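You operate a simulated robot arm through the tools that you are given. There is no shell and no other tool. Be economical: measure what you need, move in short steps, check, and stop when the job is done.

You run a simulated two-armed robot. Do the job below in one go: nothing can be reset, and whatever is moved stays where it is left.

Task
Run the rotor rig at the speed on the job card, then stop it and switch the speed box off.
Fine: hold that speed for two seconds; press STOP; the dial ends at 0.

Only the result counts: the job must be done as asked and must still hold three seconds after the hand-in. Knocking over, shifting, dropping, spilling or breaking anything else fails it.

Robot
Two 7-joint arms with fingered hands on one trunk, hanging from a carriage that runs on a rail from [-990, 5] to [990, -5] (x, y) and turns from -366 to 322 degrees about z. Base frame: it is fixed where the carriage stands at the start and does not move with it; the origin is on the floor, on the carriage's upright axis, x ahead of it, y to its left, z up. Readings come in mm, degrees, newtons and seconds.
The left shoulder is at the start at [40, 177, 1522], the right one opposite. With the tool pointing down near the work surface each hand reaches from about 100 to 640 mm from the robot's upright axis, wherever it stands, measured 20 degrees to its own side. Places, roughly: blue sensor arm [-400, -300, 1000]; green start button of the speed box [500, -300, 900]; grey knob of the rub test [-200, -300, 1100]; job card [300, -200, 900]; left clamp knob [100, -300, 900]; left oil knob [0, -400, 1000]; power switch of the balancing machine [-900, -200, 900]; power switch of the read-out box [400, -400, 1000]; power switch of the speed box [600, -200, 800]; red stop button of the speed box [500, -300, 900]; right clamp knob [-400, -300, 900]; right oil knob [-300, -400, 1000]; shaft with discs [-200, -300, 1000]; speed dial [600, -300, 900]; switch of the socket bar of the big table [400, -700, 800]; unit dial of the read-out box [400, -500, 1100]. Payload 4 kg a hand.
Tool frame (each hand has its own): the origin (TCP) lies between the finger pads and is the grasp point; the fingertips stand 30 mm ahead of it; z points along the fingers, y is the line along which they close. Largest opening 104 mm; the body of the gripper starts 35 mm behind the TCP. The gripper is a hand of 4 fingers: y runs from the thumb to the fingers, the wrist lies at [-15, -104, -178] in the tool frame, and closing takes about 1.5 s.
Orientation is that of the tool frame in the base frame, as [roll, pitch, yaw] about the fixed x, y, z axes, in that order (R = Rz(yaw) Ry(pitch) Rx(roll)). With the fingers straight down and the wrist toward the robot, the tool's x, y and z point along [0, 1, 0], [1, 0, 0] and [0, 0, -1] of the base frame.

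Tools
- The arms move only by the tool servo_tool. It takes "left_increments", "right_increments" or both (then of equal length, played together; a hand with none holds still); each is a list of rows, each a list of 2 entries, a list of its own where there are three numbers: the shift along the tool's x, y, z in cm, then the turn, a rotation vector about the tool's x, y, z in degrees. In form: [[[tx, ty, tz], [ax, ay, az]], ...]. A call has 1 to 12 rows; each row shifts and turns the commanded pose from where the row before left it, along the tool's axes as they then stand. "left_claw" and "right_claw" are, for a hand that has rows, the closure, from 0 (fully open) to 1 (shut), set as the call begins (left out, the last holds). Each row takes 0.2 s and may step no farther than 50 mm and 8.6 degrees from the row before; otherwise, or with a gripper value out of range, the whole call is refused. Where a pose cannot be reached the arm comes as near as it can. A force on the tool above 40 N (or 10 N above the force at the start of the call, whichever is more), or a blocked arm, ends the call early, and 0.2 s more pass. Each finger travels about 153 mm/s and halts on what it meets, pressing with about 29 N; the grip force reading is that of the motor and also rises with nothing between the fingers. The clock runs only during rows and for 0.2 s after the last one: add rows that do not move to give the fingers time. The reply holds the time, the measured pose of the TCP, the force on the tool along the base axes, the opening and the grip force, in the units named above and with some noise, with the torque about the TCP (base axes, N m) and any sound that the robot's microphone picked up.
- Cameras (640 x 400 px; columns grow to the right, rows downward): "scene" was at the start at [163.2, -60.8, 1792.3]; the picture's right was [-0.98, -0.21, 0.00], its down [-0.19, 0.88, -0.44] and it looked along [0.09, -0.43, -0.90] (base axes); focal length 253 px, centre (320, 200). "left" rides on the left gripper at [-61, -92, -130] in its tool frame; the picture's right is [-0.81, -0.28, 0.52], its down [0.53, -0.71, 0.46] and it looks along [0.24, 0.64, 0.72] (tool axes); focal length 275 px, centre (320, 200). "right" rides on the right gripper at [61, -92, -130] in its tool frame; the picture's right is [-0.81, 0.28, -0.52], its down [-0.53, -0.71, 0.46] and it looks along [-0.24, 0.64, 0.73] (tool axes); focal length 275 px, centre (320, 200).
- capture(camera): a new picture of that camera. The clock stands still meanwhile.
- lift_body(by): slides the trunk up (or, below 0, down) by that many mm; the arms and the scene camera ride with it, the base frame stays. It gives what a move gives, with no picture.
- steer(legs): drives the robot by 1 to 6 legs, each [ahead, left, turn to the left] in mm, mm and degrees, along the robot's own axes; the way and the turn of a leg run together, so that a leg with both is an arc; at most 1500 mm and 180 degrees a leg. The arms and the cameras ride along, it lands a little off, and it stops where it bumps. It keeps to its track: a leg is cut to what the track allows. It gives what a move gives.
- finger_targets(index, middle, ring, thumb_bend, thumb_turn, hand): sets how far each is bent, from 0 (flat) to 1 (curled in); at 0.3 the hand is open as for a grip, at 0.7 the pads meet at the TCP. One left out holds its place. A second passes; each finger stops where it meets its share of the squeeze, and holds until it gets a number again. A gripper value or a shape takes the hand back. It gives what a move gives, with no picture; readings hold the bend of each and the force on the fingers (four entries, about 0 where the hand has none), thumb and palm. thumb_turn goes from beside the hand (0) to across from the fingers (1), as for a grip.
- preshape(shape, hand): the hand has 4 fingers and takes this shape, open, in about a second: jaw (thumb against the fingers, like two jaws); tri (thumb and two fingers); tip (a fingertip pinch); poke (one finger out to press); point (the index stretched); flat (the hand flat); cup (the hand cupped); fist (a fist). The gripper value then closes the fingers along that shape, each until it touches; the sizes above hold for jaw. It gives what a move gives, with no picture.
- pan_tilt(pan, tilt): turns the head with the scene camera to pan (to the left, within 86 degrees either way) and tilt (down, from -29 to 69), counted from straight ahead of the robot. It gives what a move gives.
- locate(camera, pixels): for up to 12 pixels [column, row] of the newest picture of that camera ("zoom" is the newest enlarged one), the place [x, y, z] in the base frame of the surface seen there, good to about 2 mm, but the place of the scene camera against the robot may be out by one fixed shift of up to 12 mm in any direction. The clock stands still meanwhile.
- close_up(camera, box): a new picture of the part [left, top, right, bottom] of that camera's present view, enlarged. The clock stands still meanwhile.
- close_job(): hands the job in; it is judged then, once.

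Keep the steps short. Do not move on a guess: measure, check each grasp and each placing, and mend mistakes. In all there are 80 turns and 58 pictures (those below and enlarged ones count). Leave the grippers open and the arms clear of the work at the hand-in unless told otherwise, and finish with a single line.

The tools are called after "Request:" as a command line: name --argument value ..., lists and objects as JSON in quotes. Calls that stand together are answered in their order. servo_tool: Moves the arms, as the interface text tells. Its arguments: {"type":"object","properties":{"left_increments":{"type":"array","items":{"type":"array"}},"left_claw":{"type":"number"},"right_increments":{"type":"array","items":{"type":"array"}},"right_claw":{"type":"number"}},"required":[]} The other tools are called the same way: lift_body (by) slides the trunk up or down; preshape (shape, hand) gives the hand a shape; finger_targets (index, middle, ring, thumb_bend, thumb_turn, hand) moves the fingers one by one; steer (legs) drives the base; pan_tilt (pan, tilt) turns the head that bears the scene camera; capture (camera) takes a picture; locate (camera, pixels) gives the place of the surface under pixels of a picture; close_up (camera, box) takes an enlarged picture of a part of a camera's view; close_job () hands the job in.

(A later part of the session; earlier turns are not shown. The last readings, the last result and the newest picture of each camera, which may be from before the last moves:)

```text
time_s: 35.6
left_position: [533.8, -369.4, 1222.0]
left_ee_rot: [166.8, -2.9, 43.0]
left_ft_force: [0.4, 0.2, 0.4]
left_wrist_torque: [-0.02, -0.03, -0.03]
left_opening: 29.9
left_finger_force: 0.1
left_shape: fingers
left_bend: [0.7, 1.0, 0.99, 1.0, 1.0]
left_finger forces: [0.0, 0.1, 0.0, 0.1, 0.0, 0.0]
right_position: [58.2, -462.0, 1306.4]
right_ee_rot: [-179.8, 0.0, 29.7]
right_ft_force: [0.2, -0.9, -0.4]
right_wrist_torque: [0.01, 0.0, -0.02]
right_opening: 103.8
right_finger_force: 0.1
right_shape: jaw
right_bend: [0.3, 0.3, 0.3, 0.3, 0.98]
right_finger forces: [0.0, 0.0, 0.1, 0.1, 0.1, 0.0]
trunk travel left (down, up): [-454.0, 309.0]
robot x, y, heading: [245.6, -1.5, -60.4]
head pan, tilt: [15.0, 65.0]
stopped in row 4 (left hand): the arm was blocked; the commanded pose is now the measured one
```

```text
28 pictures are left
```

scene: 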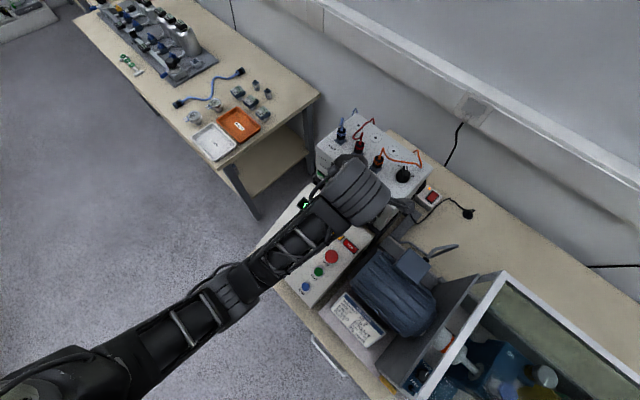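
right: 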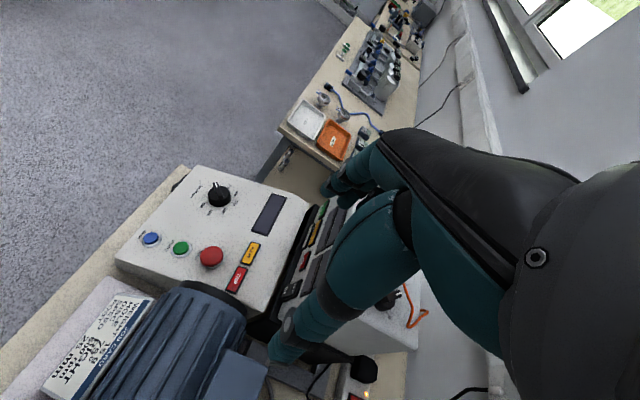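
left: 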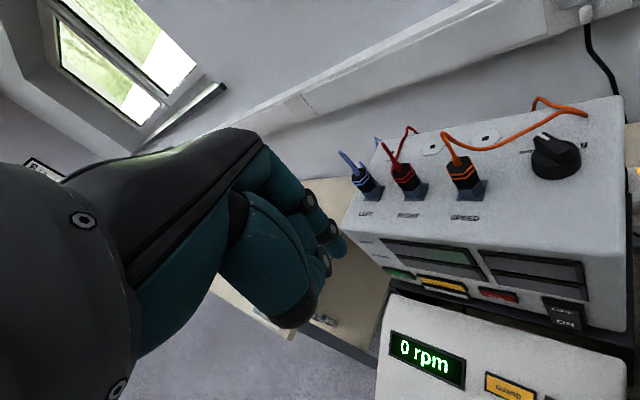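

The arm was blocked (folded too close to the body); the read-out box and leads look untouched. I raise the trunk 200 mm for room and back the robot 80 mm along the rail.

Request:
lift_body --by 200

Request:
steer --legs '[[-40, -69, 5]]'

```text
time_s: 37.8
left_position: [534.4, -368.1, 1421.8]
left_ee_rot: [166.5, -2.8, 43.0]
left_ft_force: [-0.9, -0.1, -0.2]
left_wrist_torque: [0.0, 0.01, 0.0]
left_opening: 29.9
left_finger_force: 0.1
left_shape: fingers
left_bend: [0.7, 1.0, 0.99, 1.0, 1.0]
left_finger forces: [0.0, 0.0, 0.1, 0.1, 0.0, 0.0]
right_position: [57.3, -460.7, 1506.0]
right_ee_rot: [180.0, -0.1, 29.8]
right_ft_force: [-0.5, 1.2, 0.3]
right_wrist_torque: [0.02, -0.02, 0.0]
right_opening: 104.0
right_finger_force: 0.0
right_shape: jaw
right_bend: [0.3, 0.3, 0.3, 0.3, 0.98]
right_finger forces: [0.0, 0.0, 0.0, 0.0, 0.0, 0.0]
trunk travel left (down, up): [-654.0, 109.0]
robot x, y, heading: [252.1, -2.6, -60.4]
head pan, tilt: [15.0, 65.0]
```

```text
time_s: 38.9
left_position: [485.2, -341.0, 1421.0]
left_ee_rot: [166.7, -2.9, 48.0]
left_ft_force: [-0.6, -0.5, 0.5]
left_wrist_torque: [-0.02, -0.03, -0.01]
left_opening: 29.6
left_finger_force: 0.0
left_shape: fingers
left_bend: [0.7, 1.0, 0.99, 1.0, 1.0]
left_finger forces: [0.0, 0.0, 0.1, 0.0, 0.1, 0.1]
right_position: [19.3, -476.9, 1506.0]
right_ee_rot: [-180.0, 0.0, 34.9]
right_ft_force: [0.8, -0.8, -0.1]
right_wrist_torque: [0.04, 0.01, 0.0]
right_opening: 103.7
right_finger_force: 0.1
right_shape: jaw
right_bend: [0.3, 0.3, 0.3, 0.3, 0.98]
right_finger forces: [0.1, 0.0, 0.1, 0.0, 0.0, 0.0]
trunk travel left (down, up): [-654.0, 109.0]
robot x, y, heading: [164.7, -1.5, -55.5]
head pan, tilt: [15.0, 65.0]
```

Now I square the tool to the panel (turn 22°) and descend towards a point above START, stopping about 100 mm short.

Request:
servo_tool --left_increments '[[[0, 0, 0], [-1.5, -7.15, 0]], [[0, 0, 0], [-1.5, -7.15, 0]], [[0, 0, 0], [-1.5, -7.15, 0]], [[1.97, -2.34, 3.46], [0, 0, 0]], [[1.97, -2.34, 3.46], [0, 0, 0]], [[1.97, -2.34, 3.46], [0, 0, 0]], [[1.97, -2.34, 3.46], [0, 0, 0]], [[1.97, -2.34, 3.46], [0, 0, 0]], [[1.97, -2.34, 3.46], [0, 0, 0]], [[1.97, -2.34, 3.46], [0, 0, 0]], [[1.97, -2.34, 3.46], [0, 0, 0]], [[1.97, -2.34, 3.46], [0, 0, 0]]]'

Request:
capture --camera "left"

```text
time_s: 39.7
left_position: [509.6, -347.7, 1483.7]
left_ee_rot: [150.5, 14.9, 40.9]
left_ft_force: [0.1, 0.0, 0.2]
left_wrist_torque: [0.01, 0.01, -0.02]
left_opening: 29.9
left_finger_force: 0.1
left_shape: fingers
left_bend: [0.7, 1.0, 0.99, 1.0, 1.0]
left_finger forces: [0.0, 0.1, 0.1, 0.1, 0.0, 0.0]
right_position: [19.0, -476.6, 1505.7]
right_ee_rot: [179.9, 0.0, 34.8]
right_ft_force: [0.2, -0.1, -0.6]
right_wrist_torque: [-0.02, 0.01, -0.02]
right_opening: 103.8
right_finger_force: 0.1
right_shape: jaw
right_bend: [0.3, 0.3, 0.3, 0.3, 0.98]
right_finger forces: [0.0, 0.0, 0.0, 0.0, 0.0, 0.1]
trunk travel left (down, up): [-654.0, 109.0]
robot x, y, heading: [170.2, -1.0, -55.2]
head pan, tilt: [15.0, 65.0]
stopped in row 4 (left hand): the arm was blocked; the commanded pose is now the measured one
```

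```text
27 pictures are left
```

left: 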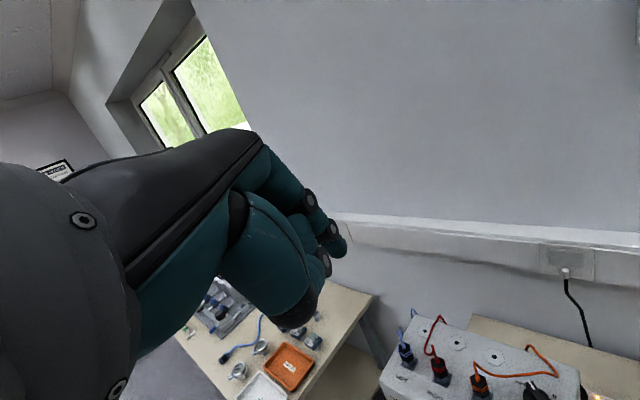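

Blocked again while still high. I first try straight down with no turning, 160 mm.

Request:
servo_tool --left_increments '[[[1.03, -1.9, 3.36], [0, 0, 0]], [[1.03, -1.9, 3.36], [0, 0, 0]], [[1.03, -1.9, 3.36], [0, 0, 0]], [[1.03, -1.9, 3.36], [0, 0, 0]]]'

Request:
pan_tilt --pan 25 --tilt 45

Request:
capture --camera "scene"

```text
time_s: 40.7
left_position: [507.4, -347.1, 1325.9]
left_ee_rot: [150.7, 15.3, 40.7]
left_ft_force: [0.3, -0.8, 0.4]
left_wrist_torque: [0.01, 0.0, -0.01]
left_opening: 29.7
left_finger_force: 0.1
left_shape: fingers
left_bend: [0.7, 1.0, 0.99, 1.0, 1.0]
left_finger forces: [0.1, 0.1, 0.0, 0.0, 0.0, 0.0]
right_position: [19.7, -478.3, 1506.8]
right_ee_rot: [180.0, 0.0, 34.8]
right_ft_force: [-0.5, 0.7, -0.1]
right_wrist_torque: [0.0, 0.01, -0.02]
right_opening: 103.9
right_finger_force: 0.1
right_shape: jaw
right_bend: [0.3, 0.3, 0.3, 0.3, 0.98]
right_finger forces: [0.0, 0.0, 0.0, 0.0, 0.1, 0.0]
trunk travel left (down, up): [-654.0, 109.0]
robot x, y, heading: [169.0, -6.4, -55.7]
head pan, tilt: [15.0, 65.0]
```

```text
time_s: 41.5
left_position: [508.1, -346.5, 1325.7]
left_ee_rot: [150.8, 15.2, 40.8]
left_ft_force: [0.6, 0.9, 0.1]
left_wrist_torque: [-0.02, -0.01, -0.03]
left_opening: 29.5
left_finger_force: 0.1
left_shape: fingers
left_bend: [0.7, 1.0, 0.99, 1.0, 1.0]
left_finger forces: [0.0, 0.0, 0.0, 0.0, 0.1, 0.0]
right_position: [19.1, -477.0, 1506.1]
right_ee_rot: [180.0, 0.0, 34.8]
right_ft_force: [-0.5, 1.3, -0.1]
right_wrist_torque: [0.01, -0.05, 0.06]
right_opening: 104.1
right_finger_force: 0.1
right_shape: jaw
right_bend: [0.3, 0.3, 0.3, 0.3, 0.98]
right_finger forces: [0.0, 0.1, 0.0, 0.0, 0.0, 0.0]
trunk travel left (down, up): [-654.0, 109.0]
robot x, y, heading: [167.0, -1.5, -55.5]
head pan, tilt: [25.0, 45.0]
```

```text
26 pictures are left
```

scene: 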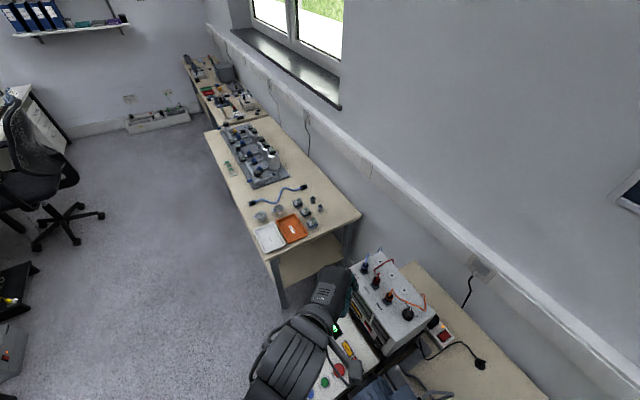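

That works. I continue down and back in the same orientation, then finish squaring the tool.

Request:
servo_tool --left_increments '[[[1.74, -3.26, 2.38], [0, 0, 0]], [[1.74, -3.26, 2.38], [0, 0, 0]], [[1.74, -3.26, 2.38], [0, 0, 0]], [[1.74, -3.26, 2.38], [0, 0, 0]], [[1.74, -3.26, 2.38], [0, 0, 0]], [[0, 0, 0], [5.1, -0.9, -1.1]], [[0, 0, 0], [5.1, -0.9, -1.1]]]'

```text
time_s: 43.1
left_position: [479.3, -261.2, 1125.2]
left_ee_rot: [161.5, 17.8, 42.2]
left_ft_force: [0.3, -0.4, -0.8]
left_wrist_torque: [-0.02, 0.01, -0.01]
left_opening: 29.7
left_finger_force: 0.0
left_shape: fingers
left_bend: [0.7, 1.0, 0.99, 1.0, 1.0]
left_finger forces: [0.0, 0.0, 0.0, 0.0, 0.0, 0.0]
right_position: [19.2, -477.2, 1507.9]
right_ee_rot: [-180.0, -0.1, 34.8]
right_ft_force: [0.3, -0.4, -0.3]
right_wrist_torque: [0.0, 0.0, 0.01]
right_opening: 103.8
right_finger_force: 0.1
right_shape: jaw
right_bend: [0.3, 0.3, 0.3, 0.3, 0.98]
right_finger forces: [0.1, 0.1, 0.0, 0.0, 0.0, 0.0]
trunk travel left (down, up): [-654.0, 109.0]
robot x, y, heading: [165.0, -0.8, -55.5]
head pan, tilt: [25.0, 45.0]
```

Orientation is as wanted. I move above START with the tip about 60 mm off and look.

Request:
servo_tool --left_increments '[[[1.5, -2.2, 2.82], [0, 0, 0]], [[1.5, -2.2, 2.82], [0, 0, 0]], [[1.5, -2.2, 2.82], [0, 0, 0]], [[1.5, -2.2, 2.82], [0, 0, 0]], [[0, 0, 0], [0, 0, 0]]]'

Request:
capture --camera "left"

```text
time_s: 44.3
left_position: [458.4, -210.0, 976.4]
left_ee_rot: [161.4, 17.5, 41.9]
left_ft_force: [-0.4, 0.0, 0.4]
left_wrist_torque: [-0.01, -0.01, -0.01]
left_opening: 29.9
left_finger_force: 0.0
left_shape: fingers
left_bend: [0.7, 1.0, 0.99, 1.0, 1.0]
left_finger forces: [0.0, 0.0, 0.1, 0.1, 0.0, 0.0]
right_position: [19.0, -477.3, 1505.5]
right_ee_rot: [179.9, -0.1, 34.9]
right_ft_force: [0.5, -0.6, -0.2]
right_wrist_torque: [0.0, -0.03, -0.01]
right_opening: 103.6
right_finger_force: 0.1
right_shape: jaw
right_bend: [0.3, 0.3, 0.3, 0.3, 0.98]
right_finger forces: [0.1, 0.0, 0.0, 0.0, 0.0, 0.0]
trunk travel left (down, up): [-654.0, 109.0]
robot x, y, heading: [165.4, -0.6, -55.2]
head pan, tilt: [25.0, 45.0]
```

```text
25 pictures are left
```

left: 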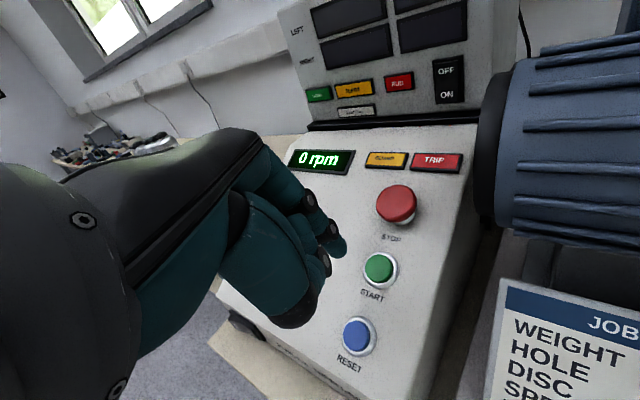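

I measure START, STOP, the display area and my fingertip.

Request:
locate --camera "left" --pixels '[[379, 266], [396, 200], [342, 247], [345, 253], [358, 336], [350, 220], [400, 330], [430, 230]]'

Request:
close_up --camera "left" --box '[280, 130, 480, 370]'

```text
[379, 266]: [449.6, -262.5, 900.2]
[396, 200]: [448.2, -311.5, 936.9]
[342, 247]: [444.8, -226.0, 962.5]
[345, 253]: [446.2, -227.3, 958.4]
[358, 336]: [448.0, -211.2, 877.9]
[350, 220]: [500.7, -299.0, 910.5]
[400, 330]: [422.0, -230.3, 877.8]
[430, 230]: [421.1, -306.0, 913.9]
```

```text
1.67 times, centred on (380, 250) of left
```

zoom: 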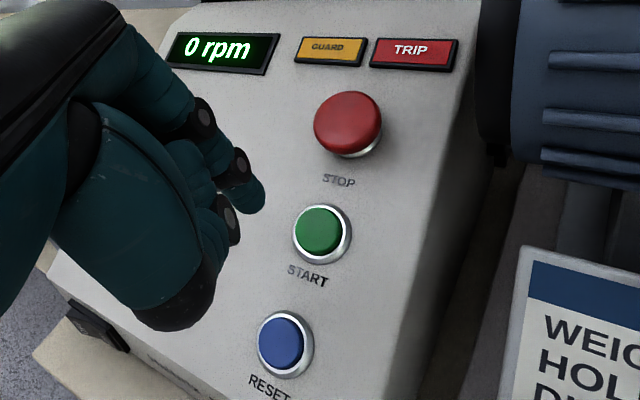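

START's top is at (449.6, -262.5, 900), the tip 63 mm off along the tool and 6 mm low on the slope. I correct and press in small steps.

Request:
servo_tool --left_increments '[[[-0.44, 0.44, 1.0], [0, 0, 0]], [[0, 0, 1.0], [0, 0, 0]], [[0, 0, 1.0], [0, 0, 0]], [[0, 0, 1.0], [0, 0, 0]], [[0, 0, 1.0], [0, 0, 0]], [[0, 0, 0.4], [0, 0, 0]], [[0, 0, 0.4], [0, 0, 0]], [[0, 0, 0.4], [0, 0, 0]], [[0, 0, 0.4], [0, 0, 0]]]'

Request:
close_up --camera "left" --box '[240, 60, 480, 300]'

```text
time_s: 46.3
left_position: [470.5, -227.3, 909.7]
left_ee_rot: [161.6, 15.1, 40.7]
left_ft_force: [-0.3, 1.2, 5.2]
left_wrist_torque: [-0.05, 0.05, 0.0]
left_opening: 29.4
left_finger_force: 2.5
left_shape: fingers
left_bend: [0.7, 1.0, 0.99, 1.0, 1.0]
left_finger forces: [4.7, 0.1, 0.0, 0.0, 0.1, 0.1]
right_position: [20.3, -476.4, 1506.6]
right_ee_rot: [179.9, 0.0, 34.9]
right_ft_force: [-0.5, -0.6, -0.4]
right_wrist_torque: [0.0, -0.03, 0.0]
right_opening: 103.7
right_finger_force: 0.0
right_shape: jaw
right_bend: [0.3, 0.3, 0.3, 0.3, 0.98]
right_finger forces: [0.0, 0.0, 0.0, 0.1, 0.0, 0.0]
trunk travel left (down, up): [-654.0, 109.0]
robot x, y, heading: [171.9, 0.3, -55.6]
head pan, tilt: [25.0, 45.0]
```

```text
1.67 times, centred on (360, 180) of left
```

zoom: 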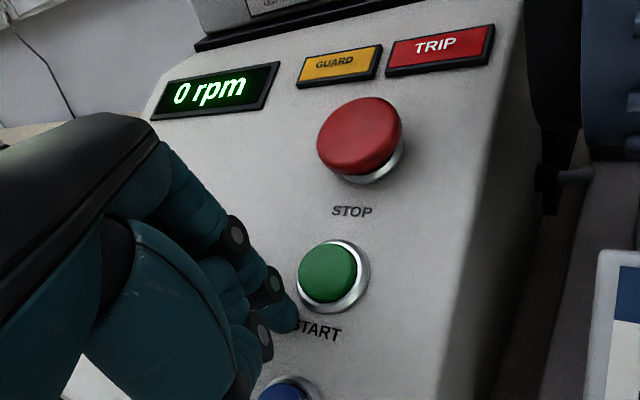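

The tip touched at the left of the button: the arm could not come close enough to the body (TCP 12 mm off in x). I lift off 120 mm and back the robot 80 mm away for more room.

Request:
servo_tool --left_increments '[[[0, 0, -1], [0, 0, 0]], [[-1.2, 1.2, -3.6], [0, 0, 0]], [[-1.2, 1.2, -3.6], [0, 0, 0]], [[-1.2, 1.2, -3.6], [0, 0, 0]]]'

Request:
steer --legs '[[-45, -66, 5]]'

```text
time_s: 47.5
left_position: [481.2, -230.7, 1043.7]
left_ee_rot: [159.3, 12.1, 37.6]
left_ft_force: [-0.2, 0.9, 0.2]
left_wrist_torque: [-0.01, 0.0, -0.02]
left_opening: 29.9
left_finger_force: 0.1
left_shape: fingers
left_bend: [0.7, 1.0, 0.99, 1.0, 1.0]
left_finger forces: [0.0, 0.0, 0.1, 0.0, 0.0, 0.1]
right_position: [19.1, -477.1, 1506.2]
right_ee_rot: [-179.9, -0.1, 34.8]
right_ft_force: [0.7, 0.0, -0.7]
right_wrist_torque: [-0.04, 0.01, 0.02]
right_opening: 103.7
right_finger_force: 0.1
right_shape: jaw
right_bend: [0.3, 0.3, 0.3, 0.3, 0.98]
right_finger forces: [0.0, 0.0, 0.1, 0.0, 0.1, 0.0]
trunk travel left (down, up): [-654.0, 109.0]
robot x, y, heading: [166.3, -2.8, -55.3]
head pan, tilt: [25.0, 45.0]
stopped in row 4 (left hand): the arm was blocked; the commanded pose is now the measured one
```

```text
time_s: 48.6
left_position: [419.1, -201.4, 1044.5]
left_ee_rot: [159.4, 12.1, 42.4]
left_ft_force: [0.0, 0.8, -0.2]
left_wrist_torque: [-0.01, 0.0, 0.02]
left_opening: 29.8
left_finger_force: 0.1
left_shape: fingers
left_bend: [0.7, 1.0, 0.99, 1.0, 1.0]
left_finger forces: [0.1, 0.0, 0.0, 0.1, 0.0, 0.1]
right_position: [-19.1, -488.3, 1506.6]
right_ee_rot: [-179.9, 0.0, 39.9]
right_ft_force: [-0.4, 0.7, 0.7]
right_wrist_torque: [-0.01, 0.01, 0.01]
right_opening: 103.9
right_finger_force: 0.1
right_shape: jaw
right_bend: [0.3, 0.3, 0.3, 0.3, 0.98]
right_finger forces: [0.1, 0.0, 0.0, 0.0, 0.0, 0.0]
trunk travel left (down, up): [-654.0, 109.0]
robot x, y, heading: [89.5, 0.5, -50.4]
head pan, tilt: [25.0, 45.0]
```

Now there is room. I square the tool again and go to 40 mm above START.

Request:
servo_tool --left_increments '[[[0, 0, 0], [2.1, -5.35, -1.6]], [[1.28, 0.56, 2.92], [0, 0, 0]], [[1.28, 0.56, 2.92], [0, 0, 0]], [[1.28, 0.56, 2.92], [0, 0, 0]], [[0, 0, 0], [0, 0, 0]]]'

```text
time_s: 49.8
left_position: [459.4, -226.5, 958.4]
left_ee_rot: [161.4, 17.6, 42.2]
left_ft_force: [-0.1, -0.5, 0.2]
left_wrist_torque: [0.01, 0.02, -0.01]
left_opening: 29.9
left_finger_force: 0.1
left_shape: fingers
left_bend: [0.7, 1.0, 0.99, 1.0, 1.0]
left_finger forces: [0.0, 0.0, 0.1, 0.0, 0.1, 0.0]
right_position: [-18.0, -486.7, 1505.8]
right_ee_rot: [-179.9, 0.0, 39.8]
right_ft_force: [-0.8, 0.1, 0.8]
right_wrist_torque: [-0.03, 0.0, 0.02]
right_opening: 104.0
right_finger_force: 0.1
right_shape: jaw
right_bend: [0.3, 0.3, 0.3, 0.3, 0.98]
right_finger forces: [0.0, 0.0, 0.0, 0.0, 0.0, 0.0]
trunk travel left (down, up): [-654.0, 109.0]
robot x, y, heading: [83.1, -1.1, -50.3]
head pan, tilt: [25.0, 45.0]
```

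The pose is exact. I press along the tool: 36 mm, then small steps.

Request:
servo_tool --left_increments '[[[0, 0, 1.2], [0, 0, 0]], [[0, 0, 1.2], [0, 0, 0]], [[0, 0, 1.2], [0, 0, 0]], [[0, 0, 0.3], [0, 0, 0]], [[0, 0, 0.3], [0, 0, 0]], [[0, 0, 0.3], [0, 0, 0]]]'

Request:
close_up --camera "left" --box '[240, 60, 480, 300]'

```text
time_s: 51.2
left_position: [460.2, -246.4, 920.6]
left_ee_rot: [161.0, 17.9, 42.0]
left_ft_force: [-2.1, 4.3, 19.3]
left_wrist_torque: [-0.25, 0.12, -0.03]
left_opening: 28.5
left_finger_force: 9.4
left_shape: fingers
left_bend: [0.7, 1.0, 0.99, 1.0, 1.0]
left_finger forces: [18.4, 0.0, 0.1, 0.1, 0.0, 0.1]
right_position: [-16.8, -488.4, 1507.8]
right_ee_rot: [180.0, 0.0, 39.8]
right_ft_force: [-0.4, -0.1, -0.6]
right_wrist_torque: [0.03, 0.01, 0.0]
right_opening: 103.6
right_finger_force: 0.1
right_shape: jaw
right_bend: [0.3, 0.3, 0.3, 0.3, 0.98]
right_finger forces: [0.1, 0.1, 0.1, 0.0, 0.1, 0.0]
trunk travel left (down, up): [-654.0, 109.0]
robot x, y, heading: [89.2, -0.4, -50.2]
head pan, tilt: [25.0, 45.0]
heard: click
```

```text
1.67 times, centred on (360, 180) of left
```

zoom: 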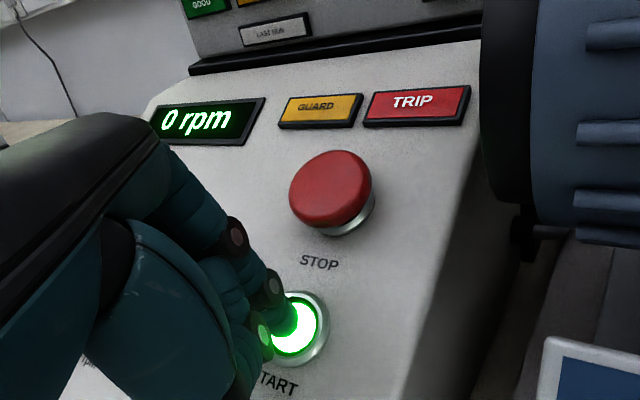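

START is lit and clicked. I lift off, move over to above the dial and open the hand to the jaw.

Request:
servo_tool --left_increments '[[[0, 0, -3.5], [0, 0, 0]], [[0, 0, -3.5], [0, 0, 0]], [[2.33, 2.85, 0], [0, 0, 0]], [[2.33, 2.85, 0], [0, 0, 0]], [[2.33, 2.85, 0], [0, 0, 0]], [[0, 0, 0], [0, 0, 0]]]'

Request:
preshape --hand "left" --shape "tri"

Request:
capture --camera "left"

```text
time_s: 52.6
left_position: [568.9, -224.2, 986.9]
left_ee_rot: [161.3, 17.8, 42.1]
left_ft_force: [0.3, -0.2, 0.2]
left_wrist_torque: [0.01, 0.04, 0.0]
left_opening: 29.9
left_finger_force: 0.0
left_shape: fingers
left_bend: [0.7, 1.0, 0.99, 1.0, 1.0]
left_finger forces: [0.0, 0.0, 0.0, 0.1, 0.0, 0.1]
right_position: [-17.8, -487.8, 1505.9]
right_ee_rot: [180.0, 0.0, 39.7]
right_ft_force: [0.1, -1.0, 0.1]
right_wrist_torque: [-0.01, 0.0, 0.0]
right_opening: 103.8
right_finger_force: 0.1
right_shape: jaw
right_bend: [0.3, 0.3, 0.3, 0.3, 0.98]
right_finger forces: [0.0, 0.0, 0.1, 0.1, 0.0, 0.0]
trunk travel left (down, up): [-654.0, 109.0]
robot x, y, heading: [88.4, -3.6, -50.4]
head pan, tilt: [25.0, 45.0]
```

```text
time_s: 53.5
left_position: [568.5, -223.2, 987.1]
left_ee_rot: [161.4, 17.7, 42.1]
left_ft_force: [-0.1, -0.1, 0.5]
left_wrist_torque: [0.04, 0.02, -0.01]
left_opening: 103.9
left_finger_force: 0.0
left_shape: tri
left_bend: [0.3, 0.3, 0.99, 0.3, 0.98]
left_finger forces: [0.1, 0.0, 0.0, 0.0, 0.1, 0.0]
right_position: [-18.6, -487.2, 1505.5]
right_ee_rot: [180.0, 0.0, 39.9]
right_ft_force: [0.6, -0.4, 0.1]
right_wrist_torque: [0.01, 0.01, 0.0]
right_opening: 104.0
right_finger_force: 0.0
right_shape: jaw
right_bend: [0.3, 0.3, 0.3, 0.3, 0.98]
right_finger forces: [0.0, 0.0, 0.1, 0.0, 0.0, 0.1]
trunk travel left (down, up): [-654.0, 109.0]
robot x, y, heading: [89.9, -1.3, -50.1]
head pan, tilt: [25.0, 45.0]
```

```text
21 pictures are left
```

left: 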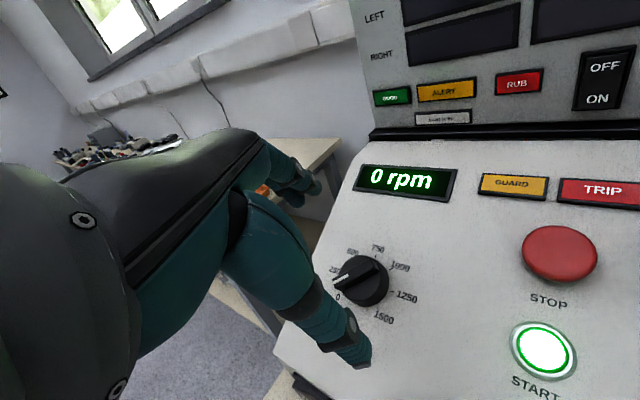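

The knob is seen between thumb and fingers. I enlarge and measure it.

Request:
close_up --camera "left" --box '[300, 220, 430, 340]'

Request:
locate --camera "left" --pixels '[[362, 276], [345, 279], [374, 266], [385, 280], [352, 300], [340, 297], [400, 320], [376, 252], [367, 290], [357, 262]]'

```text
3.33 times, centred on (365, 280) of left
```

zoom: 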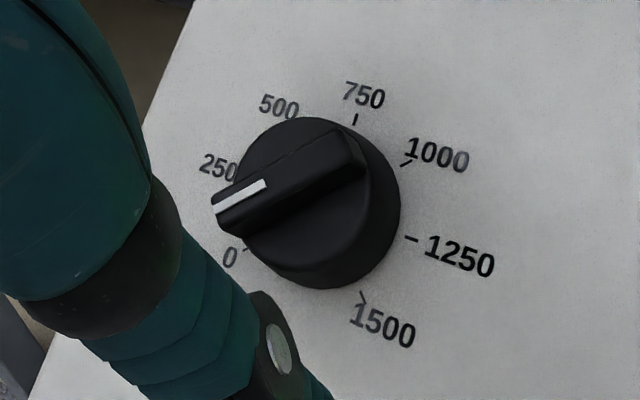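

```text
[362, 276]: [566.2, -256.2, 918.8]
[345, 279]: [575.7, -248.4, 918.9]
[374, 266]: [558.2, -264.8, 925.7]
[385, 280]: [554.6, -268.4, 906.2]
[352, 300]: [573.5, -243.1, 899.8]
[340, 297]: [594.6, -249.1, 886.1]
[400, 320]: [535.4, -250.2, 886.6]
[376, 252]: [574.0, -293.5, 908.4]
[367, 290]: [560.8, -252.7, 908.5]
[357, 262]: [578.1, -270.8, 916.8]
```

Request:
locate --camera "zoom" --pixels '[[225, 205], [260, 185], [290, 172], [320, 155], [345, 140], [350, 165], [330, 240], [300, 260], [390, 200], [320, 280], [260, 150], [290, 130]]'

```text
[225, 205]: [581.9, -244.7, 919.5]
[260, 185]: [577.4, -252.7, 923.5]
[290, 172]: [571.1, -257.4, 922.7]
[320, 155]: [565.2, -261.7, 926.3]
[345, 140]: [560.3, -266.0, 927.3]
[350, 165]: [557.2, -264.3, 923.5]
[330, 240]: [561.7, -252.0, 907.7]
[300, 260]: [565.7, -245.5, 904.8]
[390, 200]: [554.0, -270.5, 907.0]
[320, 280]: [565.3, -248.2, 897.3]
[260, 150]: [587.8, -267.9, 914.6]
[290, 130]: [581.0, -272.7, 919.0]
```

The wing's top centre is (570.5, -256, 923.5), its line at 45° as expected, 12 mm high above the skirt. I half-close the hand and descend so that the tips straddle the wing, then look.

Request:
servo_tool --left_increments '[[[0, 0.1, 0.5], [0, 0, 0]], [[0, 0.1, 1.5], [0, 0, 0]], [[0, 0.1, 1.5], [0, 0, 0]], [[0, 0, 1.2], [0, 0, 0]], [[0, 0, 0], [0, 0, 0]]]' --left_claw 0.5

Request:
close_up --camera "left" --box '[240, 150, 500, 370]'

```text
time_s: 54.7
left_position: [571.1, -246.4, 944.8]
left_ee_rot: [161.5, 17.7, 42.1]
left_ft_force: [0.0, 1.4, -0.3]
left_wrist_torque: [0.0, 0.0, 0.02]
left_opening: 52.4
left_finger_force: 0.0
left_shape: tri
left_bend: [0.74, 0.44, 0.99, 0.69, 1.0]
left_finger forces: [0.1, 0.1, 0.1, 0.1, 0.0, 0.0]
right_position: [-19.0, -486.9, 1505.6]
right_ee_rot: [179.9, 0.0, 39.8]
right_ft_force: [0.4, 0.1, -0.3]
right_wrist_torque: [0.01, 0.0, -0.01]
right_opening: 103.5
right_finger_force: 0.2
right_shape: jaw
right_bend: [0.3, 0.3, 0.3, 0.3, 0.98]
right_finger forces: [0.0, 0.0, 0.0, 0.0, 0.0, 0.0]
trunk travel left (down, up): [-654.0, 109.0]
robot x, y, heading: [90.4, -3.5, -50.5]
head pan, tilt: [25.0, 45.0]
```

```text
1.82 times, centred on (370, 260) of left
```

zoom: 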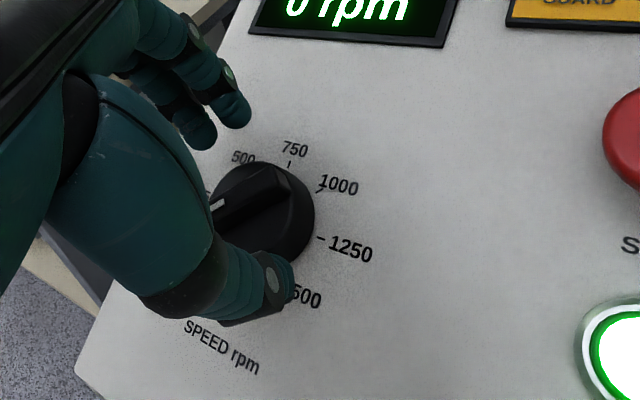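

The tips straddle the wing. I close fully and wait.

Request:
servo_tool --left_increments '[[[0, 0, 0], [0, 0, 0]], [[0, 0, 0], [0, 0, 0]], [[0, 0, 0], [0, 0, 0]], [[0, 0, 0], [0, 0, 0]], [[0, 0, 0], [0, 0, 0]], [[0, 0, 0], [0, 0, 0]]]' --left_claw 1.0

Request:
close_up --camera "left" --box '[240, 150, 500, 370]'

```text
time_s: 56.1
left_position: [571.2, -246.4, 945.1]
left_ee_rot: [161.4, 17.7, 42.1]
left_ft_force: [-1.9, 0.7, 4.6]
left_wrist_torque: [0.03, 0.06, -0.02]
left_opening: 3.7
left_finger_force: 29.3
left_shape: tri
left_bend: [0.71, 0.68, 1.0, 0.72, 1.0]
left_finger forces: [13.0, 12.7, 0.1, 0.0, 26.9, 0.0]
right_position: [-18.8, -486.8, 1506.0]
right_ee_rot: [-180.0, 0.0, 39.8]
right_ft_force: [-0.4, -0.3, 0.0]
right_wrist_torque: [0.0, 0.01, -0.02]
right_opening: 103.5
right_finger_force: 0.0
right_shape: jaw
right_bend: [0.3, 0.3, 0.3, 0.3, 0.98]
right_finger forces: [0.0, 0.0, 0.1, 0.1, 0.0, 0.0]
trunk travel left (down, up): [-654.0, 109.0]
robot x, y, heading: [87.8, 5.4, -50.3]
head pan, tilt: [25.0, 45.0]
```

```text
1.82 times, centred on (370, 260) of left
```

zoom: 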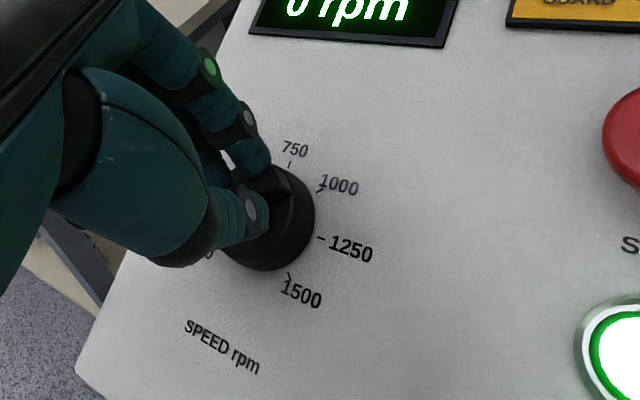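

The wing is pinched (13/13/27 N). I turn clockwise 30° and read the display.

Request:
servo_tool --left_increments '[[[0, 0, 0], [0, 0, 6]], [[0, 0, 0], [0, 0, 6]], [[0, 0, 0], [0, 0, 6]], [[0, 0, 0], [0, 0, 6]], [[0, 0, 0], [0, 0, 6]], [[0, 0, 0], [0, 0, 0]]]'

Request:
close_up --camera "left" --box '[240, 50, 600, 350]'

```text
time_s: 57.5
left_position: [571.2, -244.6, 944.7]
left_ee_rot: [155.3, 6.4, 13.7]
left_ft_force: [-2.8, 7.1, 3.5]
left_wrist_torque: [0.17, 0.09, -0.03]
left_opening: 3.5
left_finger_force: 29.3
left_shape: tri
left_bend: [0.71, 0.69, 1.0, 0.72, 1.0]
left_finger forces: [13.2, 11.7, 0.0, 0.1, 31.6, 0.1]
right_position: [-18.1, -486.4, 1505.5]
right_ee_rot: [-179.9, -0.1, 39.7]
right_ft_force: [-0.9, 0.1, 0.3]
right_wrist_torque: [-0.01, 0.02, 0.02]
right_opening: 103.7
right_finger_force: 0.0
right_shape: jaw
right_bend: [0.3, 0.3, 0.3, 0.3, 0.98]
right_finger forces: [0.0, 0.1, 0.0, 0.1, 0.0, 0.0]
trunk travel left (down, up): [-654.0, 109.0]
robot x, y, heading: [89.0, 3.1, -50.1]
head pan, tilt: [25.0, 45.0]
```

```text
1.33 times, centred on (420, 200) of left
```

zoom: 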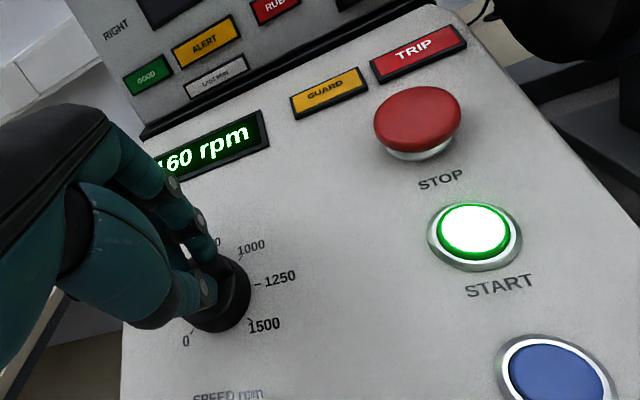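

160 rpm, continuous. I turn another 54°.

Request:
servo_tool --left_increments '[[[0, 0, 0], [0, 0, 6]], [[0, 0, 0], [0, 0, 6]], [[0, 0, 0], [0, 0, 6]], [[0, 0, 0], [0, 0, 6]], [[0, 0, 0], [0, 0, 6]], [[0, 0, 0], [0, 0, 6]], [[0, 0, 0], [0, 0, 6]], [[0, 0, 0], [0, 0, 6]], [[0, 0, 0], [0, 0, 6]], [[0, 0, 0], [0, 0, 0]]]'

Request:
capture --camera "left"

Request:
close_up --camera "scene" --box '[220, 220, 480, 400]'

```text
time_s: 59.7
left_position: [572.0, -243.1, 943.9]
left_ee_rot: [160.0, -15.8, -36.1]
left_ft_force: [-1.6, 11.9, 5.0]
left_wrist_torque: [0.24, 0.07, 0.0]
left_opening: 3.6
left_finger_force: 29.0
left_shape: tri
left_bend: [0.71, 0.71, 1.0, 0.72, 1.0]
left_finger forces: [15.3, 8.8, 0.1, 0.0, 33.5, 0.1]
right_position: [-19.5, -486.7, 1505.4]
right_ee_rot: [-179.9, -0.2, 39.8]
right_ft_force: [1.0, -0.3, 0.0]
right_wrist_torque: [0.0, 0.01, 0.0]
right_opening: 103.7
right_finger_force: 0.1
right_shape: jaw
right_bend: [0.3, 0.3, 0.3, 0.3, 0.98]
right_finger forces: [0.1, 0.1, 0.0, 0.0, 0.1, 0.0]
trunk travel left (down, up): [-654.0, 109.0]
robot x, y, heading: [85.8, 1.8, -50.3]
head pan, tilt: [25.0, 45.0]
```

```text
16 pictures are left
```

left: 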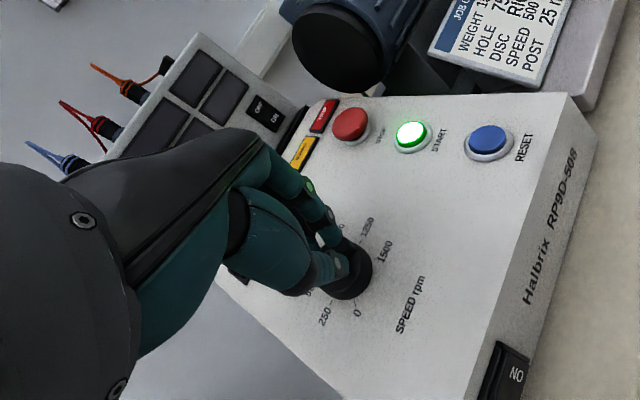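

```text
2.22 times, centred on (350, 310) of scene
```

zoom: 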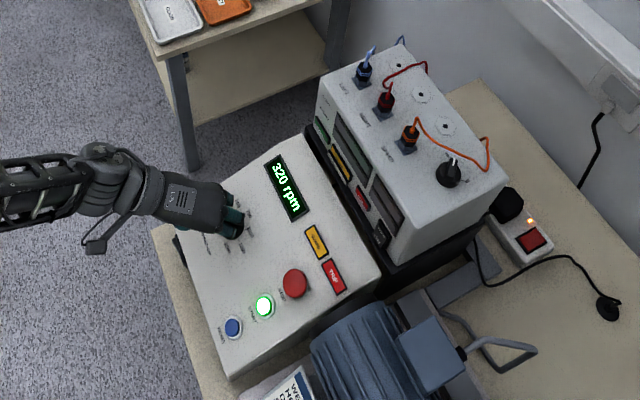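

The display reads 320, possibly still ramping. I wait 2 s and read again with the scene camera.

Request:
servo_tool --left_increments '[[[0, 0, 0], [0, 0, 0]], [[0, 0, 0], [0, 0, 0]], [[0, 0, 0], [0, 0, 0]], [[0, 0, 0], [0, 0, 0]], [[0, 0, 0], [0, 0, 0]], [[0, 0, 0], [0, 0, 0]], [[0, 0, 0], [0, 0, 0]], [[0, 0, 0], [0, 0, 0]], [[0, 0, 0], [0, 0, 0]], [[0, 0, 0], [0, 0, 0]]]'

Request:
close_up --camera "scene" --box '[300, 260, 400, 340]'

```text
time_s: 61.9
left_position: [571.5, -244.1, 943.4]
left_ee_rot: [159.9, -15.6, -36.2]
left_ft_force: [-0.1, 14.2, 3.3]
left_wrist_torque: [0.32, 0.0, 0.02]
left_opening: 3.1
left_finger_force: 28.6
left_shape: tri
left_bend: [0.71, 0.71, 1.0, 0.72, 1.0]
left_finger forces: [14.9, 8.6, 0.0, 0.0, 34.1, 0.0]
right_position: [-18.1, -486.3, 1504.4]
right_ee_rot: [-179.8, 0.0, 39.7]
right_ft_force: [0.6, -0.4, 0.3]
right_wrist_torque: [0.03, 0.01, -0.01]
right_opening: 103.7
right_finger_force: 0.0
right_shape: jaw
right_bend: [0.3, 0.3, 0.3, 0.3, 0.98]
right_finger forces: [0.0, 0.1, 0.0, 0.1, 0.0, 0.0]
trunk travel left (down, up): [-654.0, 109.0]
robot x, y, heading: [86.8, 2.4, -50.3]
head pan, tilt: [25.0, 45.0]
```

```text
5.00 times, centred on (350, 300) of scene
```

zoom: 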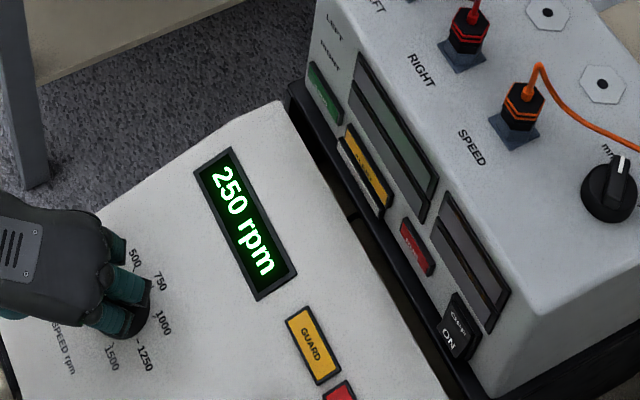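

It settled at exactly 250: the dial has detents and my grip lags a bit. I turn 16° further and read again.

Request:
servo_tool --left_increments '[[[0, 0, 0], [0, 0, 8]], [[0, 0, 0], [0, 0, 8]], [[0, 0, 0], [0, 0, 8]], [[0, 0, 0], [0, 0, 0]], [[0, 0, 0], [0, 0, 0]], [[0, 0, 0], [0, 0, 0]], [[0, 0, 0], [0, 0, 0]], [[0, 0, 0], [0, 0, 0]], [[0, 0, 0], [0, 0, 0]]]'

Request:
close_up --camera "scene" --box '[270, 260, 400, 350]'

```text
time_s: 63.9
left_position: [571.7, -243.6, 943.4]
left_ee_rot: [167.8, -22.4, -60.4]
left_ft_force: [0.1, 12.0, 2.9]
left_wrist_torque: [0.25, 0.03, 0.04]
left_opening: 3.2
left_finger_force: 29.4
left_shape: tri
left_bend: [0.71, 0.71, 1.0, 0.72, 0.99]
left_finger forces: [14.6, 9.6, 0.0, 0.0, 31.5, 0.0]
right_position: [-19.2, -486.9, 1506.1]
right_ee_rot: [-180.0, 0.0, 39.8]
right_ft_force: [-0.7, 0.1, 0.6]
right_wrist_torque: [0.02, 0.01, -0.02]
right_opening: 103.7
right_finger_force: 0.0
right_shape: jaw
right_bend: [0.3, 0.3, 0.3, 0.3, 0.98]
right_finger forces: [0.0, 0.1, 0.0, 0.0, 0.0, 0.0]
trunk travel left (down, up): [-654.0, 109.0]
robot x, y, heading: [85.0, -2.9, -50.3]
head pan, tilt: [25.0, 45.0]
```

```text
4.44 times, centred on (335, 305) of scene
```

zoom: 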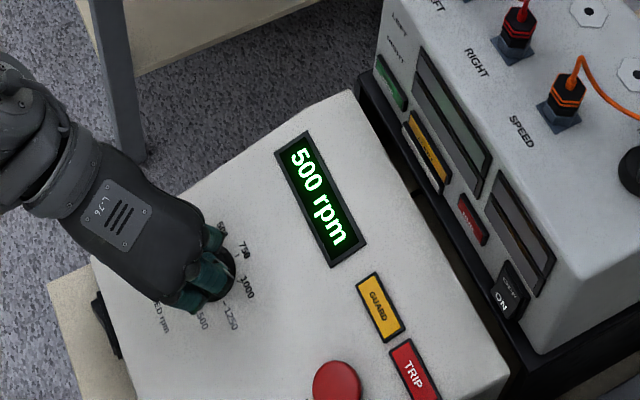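

500 rpm. I hold still for 2.6 s and verify.

Request:
servo_tool --left_increments '[[[0, 0, 0], [0, 0, 0]], [[0, 0, 0], [0, 0, 0]], [[0, 0, 0], [0, 0, 0]], [[0, 0, 0], [0, 0, 0]], [[0, 0, 0], [0, 0, 0]], [[0, 0, 0], [0, 0, 0]], [[0, 0, 0], [0, 0, 0]], [[0, 0, 0], [0, 0, 0]], [[0, 0, 0], [0, 0, 0]], [[0, 0, 0], [0, 0, 0]], [[0, 0, 0], [0, 0, 0]], [[0, 0, 0], [0, 0, 0]]]'

Request:
close_up --camera "scene" --box '[270, 260, 400, 350]'

```text
time_s: 66.5
left_position: [571.0, -244.7, 943.6]
left_ee_rot: [167.9, -22.5, -60.5]
left_ft_force: [-0.8, 12.9, 4.4]
left_wrist_torque: [0.25, 0.04, 0.02]
left_opening: 3.3
left_finger_force: 28.8
left_shape: tri
left_bend: [0.71, 0.71, 1.0, 0.72, 0.99]
left_finger forces: [14.9, 9.8, 0.1, 0.0, 31.7, 0.0]
right_position: [-18.4, -487.0, 1504.6]
right_ee_rot: [-179.9, 0.0, 39.8]
right_ft_force: [0.8, 0.7, 0.6]
right_wrist_torque: [-0.01, 0.02, 0.0]
right_opening: 103.7
right_finger_force: 0.0
right_shape: jaw
right_bend: [0.3, 0.3, 0.3, 0.3, 0.98]
right_finger forces: [0.0, 0.0, 0.0, 0.1, 0.0, 0.0]
trunk travel left (down, up): [-654.0, 109.0]
robot x, y, heading: [89.2, 0.3, -50.4]
head pan, tilt: [25.0, 45.0]
```

```text
4.44 times, centred on (335, 305) of scene
```

zoom: 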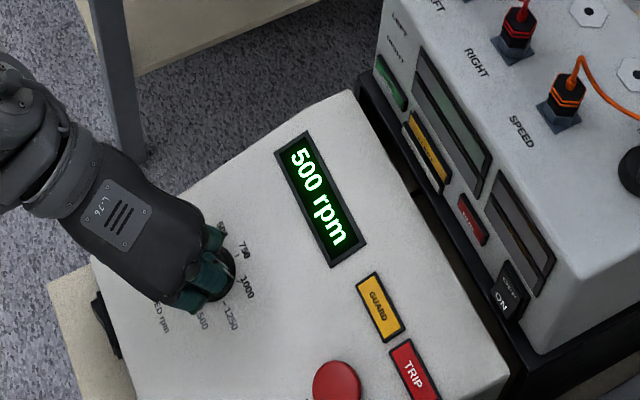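

Held at 500 rpm for over 4 s. I open to 0.5, turn the free hand back 17° to line up with the wing, lift 70 mm, and make a poke.

Request:
servo_tool --left_increments '[[[0, 0, 0], [0, 0, 0]], [[0, 0, 0], [0, 0, 0]], [[0, 0, 0], [0, 0, 0]], [[0, 0, 0], [0, 0, 0]], [[0, 0, -1], [0, 0, 0]], [[0, 0, -2], [0, 0, 0]], [[0, 0, -2], [0, 0, -8.5]], [[0, 0, -2], [0, 0, -8.5]], [[0, 0, 0], [0, 0, 0]]]' --left_claw 0.5

Request:
close_up --camera "scene" --box '[270, 260, 400, 350]'

Request:
preshape --hand "left" --shape "poke"

Request:
finger_targets --hand "left" --middle 1.0

```text
time_s: 68.5
left_position: [572.2, -216.3, 1007.7]
left_ee_rot: [161.7, -18.0, -42.8]
left_ft_force: [0.2, 0.6, -0.4]
left_wrist_torque: [0.01, 0.05, 0.0]
left_opening: 51.8
left_finger_force: 0.0
left_shape: tri
left_bend: [0.74, 0.45, 0.99, 0.7, 1.0]
left_finger forces: [0.0, 0.0, 0.0, 0.1, 0.0, 0.1]
right_position: [-18.2, -487.4, 1505.4]
right_ee_rot: [179.9, -0.1, 39.8]
right_ft_force: [0.6, 0.1, -0.1]
right_wrist_torque: [0.0, 0.03, 0.01]
right_opening: 103.6
right_finger_force: 0.1
right_shape: jaw
right_bend: [0.3, 0.3, 0.3, 0.3, 0.98]
right_finger forces: [0.0, 0.0, 0.0, 0.1, 0.0, 0.0]
trunk travel left (down, up): [-654.0, 109.0]
robot x, y, heading: [90.1, -4.9, -50.1]
head pan, tilt: [25.0, 45.0]
```

```text
4.44 times, centred on (335, 305) of scene
```

zoom: 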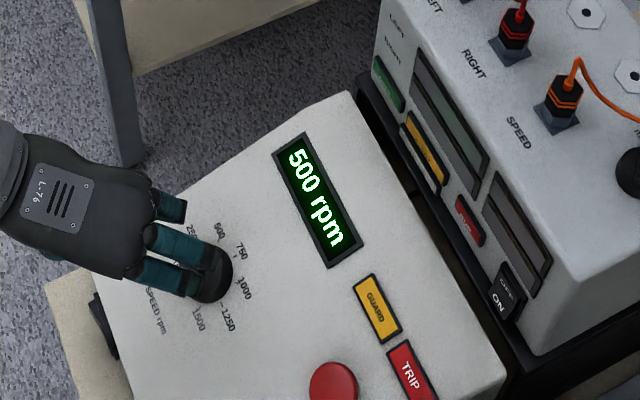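

```text
time_s: 69.4
left_position: [571.5, -218.2, 1008.9]
left_ee_rot: [161.7, -18.1, -42.9]
left_ft_force: [-0.7, 0.1, 0.2]
left_wrist_torque: [0.01, 0.0, 0.01]
left_opening: 0.0
left_finger_force: 0.1
left_shape: poke
left_bend: [0.7, 0.7, 0.99, 1.0, 1.0]
left_finger forces: [0.0, 0.0, 0.1, 0.0, 0.0, 0.0]
right_position: [-18.8, -487.1, 1506.2]
right_ee_rot: [180.0, 0.1, 39.8]
right_ft_force: [-0.1, -0.1, -0.5]
right_wrist_torque: [0.01, -0.02, -0.02]
right_opening: 103.7
right_finger_force: 0.1
right_shape: jaw
right_bend: [0.3, 0.3, 0.3, 0.3, 0.98]
right_finger forces: [0.0, 0.0, 0.0, 0.0, 0.0, 0.0]
trunk travel left (down, up): [-654.0, 109.0]
robot x, y, heading: [85.5, -2.4, -50.4]
head pan, tilt: [25.0, 45.0]
```

```text
time_s: 70.4
left_position: [570.1, -216.8, 1008.3]
left_ee_rot: [161.7, -17.9, -42.9]
left_ft_force: [-0.1, -0.4, 0.7]
left_wrist_torque: [-0.03, 0.0, 0.01]
left_opening: 29.8
left_finger_force: 0.1
left_shape: fingers
left_bend: [0.7, 1.0, 0.99, 1.0, 1.0]
left_finger forces: [0.1, 0.0, 0.1, 0.1, 0.0, 0.0]
right_position: [-18.9, -487.1, 1506.4]
right_ee_rot: [-180.0, 0.1, 39.8]
right_ft_force: [-0.5, 0.7, 0.1]
right_wrist_torque: [0.02, 0.01, 0.02]
right_opening: 103.7
right_finger_force: 0.1
right_shape: jaw
right_bend: [0.3, 0.3, 0.3, 0.3, 0.98]
right_finger forces: [0.0, 0.0, 0.1, 0.0, 0.0, 0.0]
trunk travel left (down, up): [-654.0, 109.0]
robot x, y, heading: [84.8, -1.3, -50.4]
head pan, tilt: [25.0, 45.0]
```

Still 500 rpm with the dial released. I move the index to 40 mm above STOP.

Request:
servo_tool --left_increments '[[[-1.23, 4.12, 1.2], [0, 0, 0]], [[-1.23, 4.12, 1.2], [0, 0, 0]], [[-1.23, 4.12, 1.2], [0, 0, 0]], [[0, 0, 0], [0, 0, 0]]]'

Request:
close_up --camera "scene" --box '[260, 260, 420, 380]'

```text
time_s: 71.4
left_position: [456.4, -286.2, 999.6]
left_ee_rot: [161.9, -18.0, -43.0]
left_ft_force: [-0.4, 0.8, 0.2]
left_wrist_torque: [0.06, -0.02, -0.01]
left_opening: 29.9
left_finger_force: 0.1
left_shape: fingers
left_bend: [0.7, 1.0, 0.99, 1.0, 1.0]
left_finger forces: [0.0, 0.0, 0.0, 0.1, 0.1, 0.0]
right_position: [-19.1, -488.6, 1506.8]
right_ee_rot: [180.0, 0.0, 39.8]
right_ft_force: [-0.5, 0.3, 0.6]
right_wrist_torque: [-0.02, 0.0, 0.0]
right_opening: 103.8
right_finger_force: 0.0
right_shape: jaw
right_bend: [0.3, 0.3, 0.3, 0.3, 0.98]
right_finger forces: [0.0, 0.0, 0.0, 0.0, 0.0, 0.0]
trunk travel left (down, up): [-654.0, 109.0]
robot x, y, heading: [88.5, 2.7, -50.0]
head pan, tilt: [25.0, 45.0]
```

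```text
3.33 times, centred on (340, 320) of scene
```

zoom: 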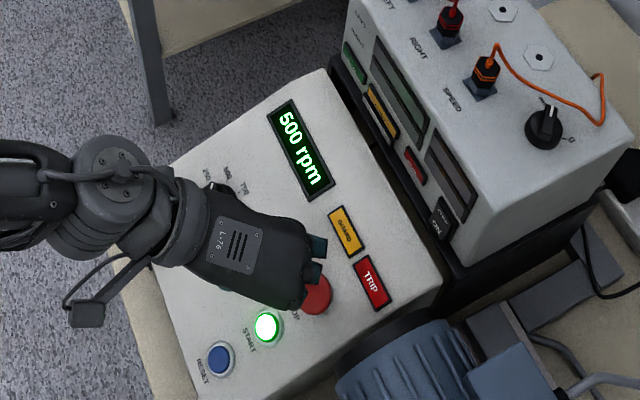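

In place over the red button. I press along the tool.

Request:
servo_tool --left_increments '[[[0, 0, 1.2], [0, 0, 0]], [[0, 0, 1.2], [0, 0, 0]], [[0, 0, 1.1], [0, 0, 0]], [[0, 0, 0.3], [0, 0, 0]], [[0, 0, 0.3], [0, 0, 0]], [[0, 0, 0.3], [0, 0, 0]], [[0, 0, 0.3], [0, 0, 0]]]'

Request:
close_up --camera "scene" --box '[260, 260, 420, 380]'

```text
time_s: 73.0
left_position: [453.7, -305.8, 959.4]
left_ee_rot: [161.4, -17.9, -43.1]
left_ft_force: [-8.1, 14.0, 33.4]
left_wrist_torque: [0.06, 0.4, -0.13]
left_opening: 28.4
left_finger_force: 17.5
left_shape: fingers
left_bend: [0.7, 1.0, 0.99, 1.0, 1.0]
left_finger forces: [35.8, 0.0, 0.0, 0.0, 0.1, 0.0]
right_position: [-19.0, -487.3, 1507.4]
right_ee_rot: [-179.9, -0.1, 39.7]
right_ft_force: [0.0, -0.8, -0.6]
right_wrist_torque: [0.01, 0.0, 0.02]
right_opening: 104.0
right_finger_force: 0.1
right_shape: jaw
right_bend: [0.3, 0.3, 0.3, 0.3, 0.98]
right_finger forces: [0.0, 0.0, 0.0, 0.0, 0.1, 0.0]
trunk travel left (down, up): [-654.0, 109.0]
robot x, y, heading: [85.1, 1.2, -50.3]
head pan, tilt: [25.0, 45.0]
heard: click
```

```text
3.33 times, centred on (340, 320) of scene
```

zoom: 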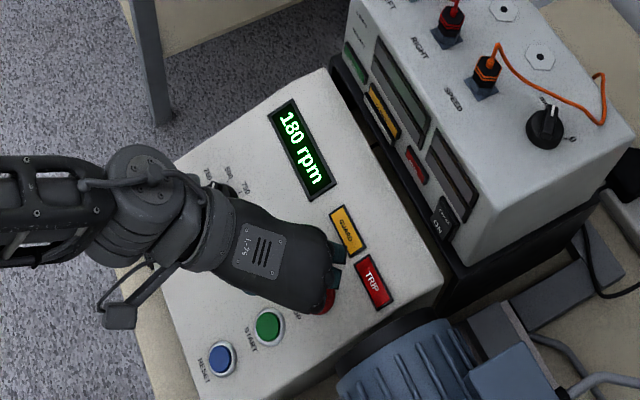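

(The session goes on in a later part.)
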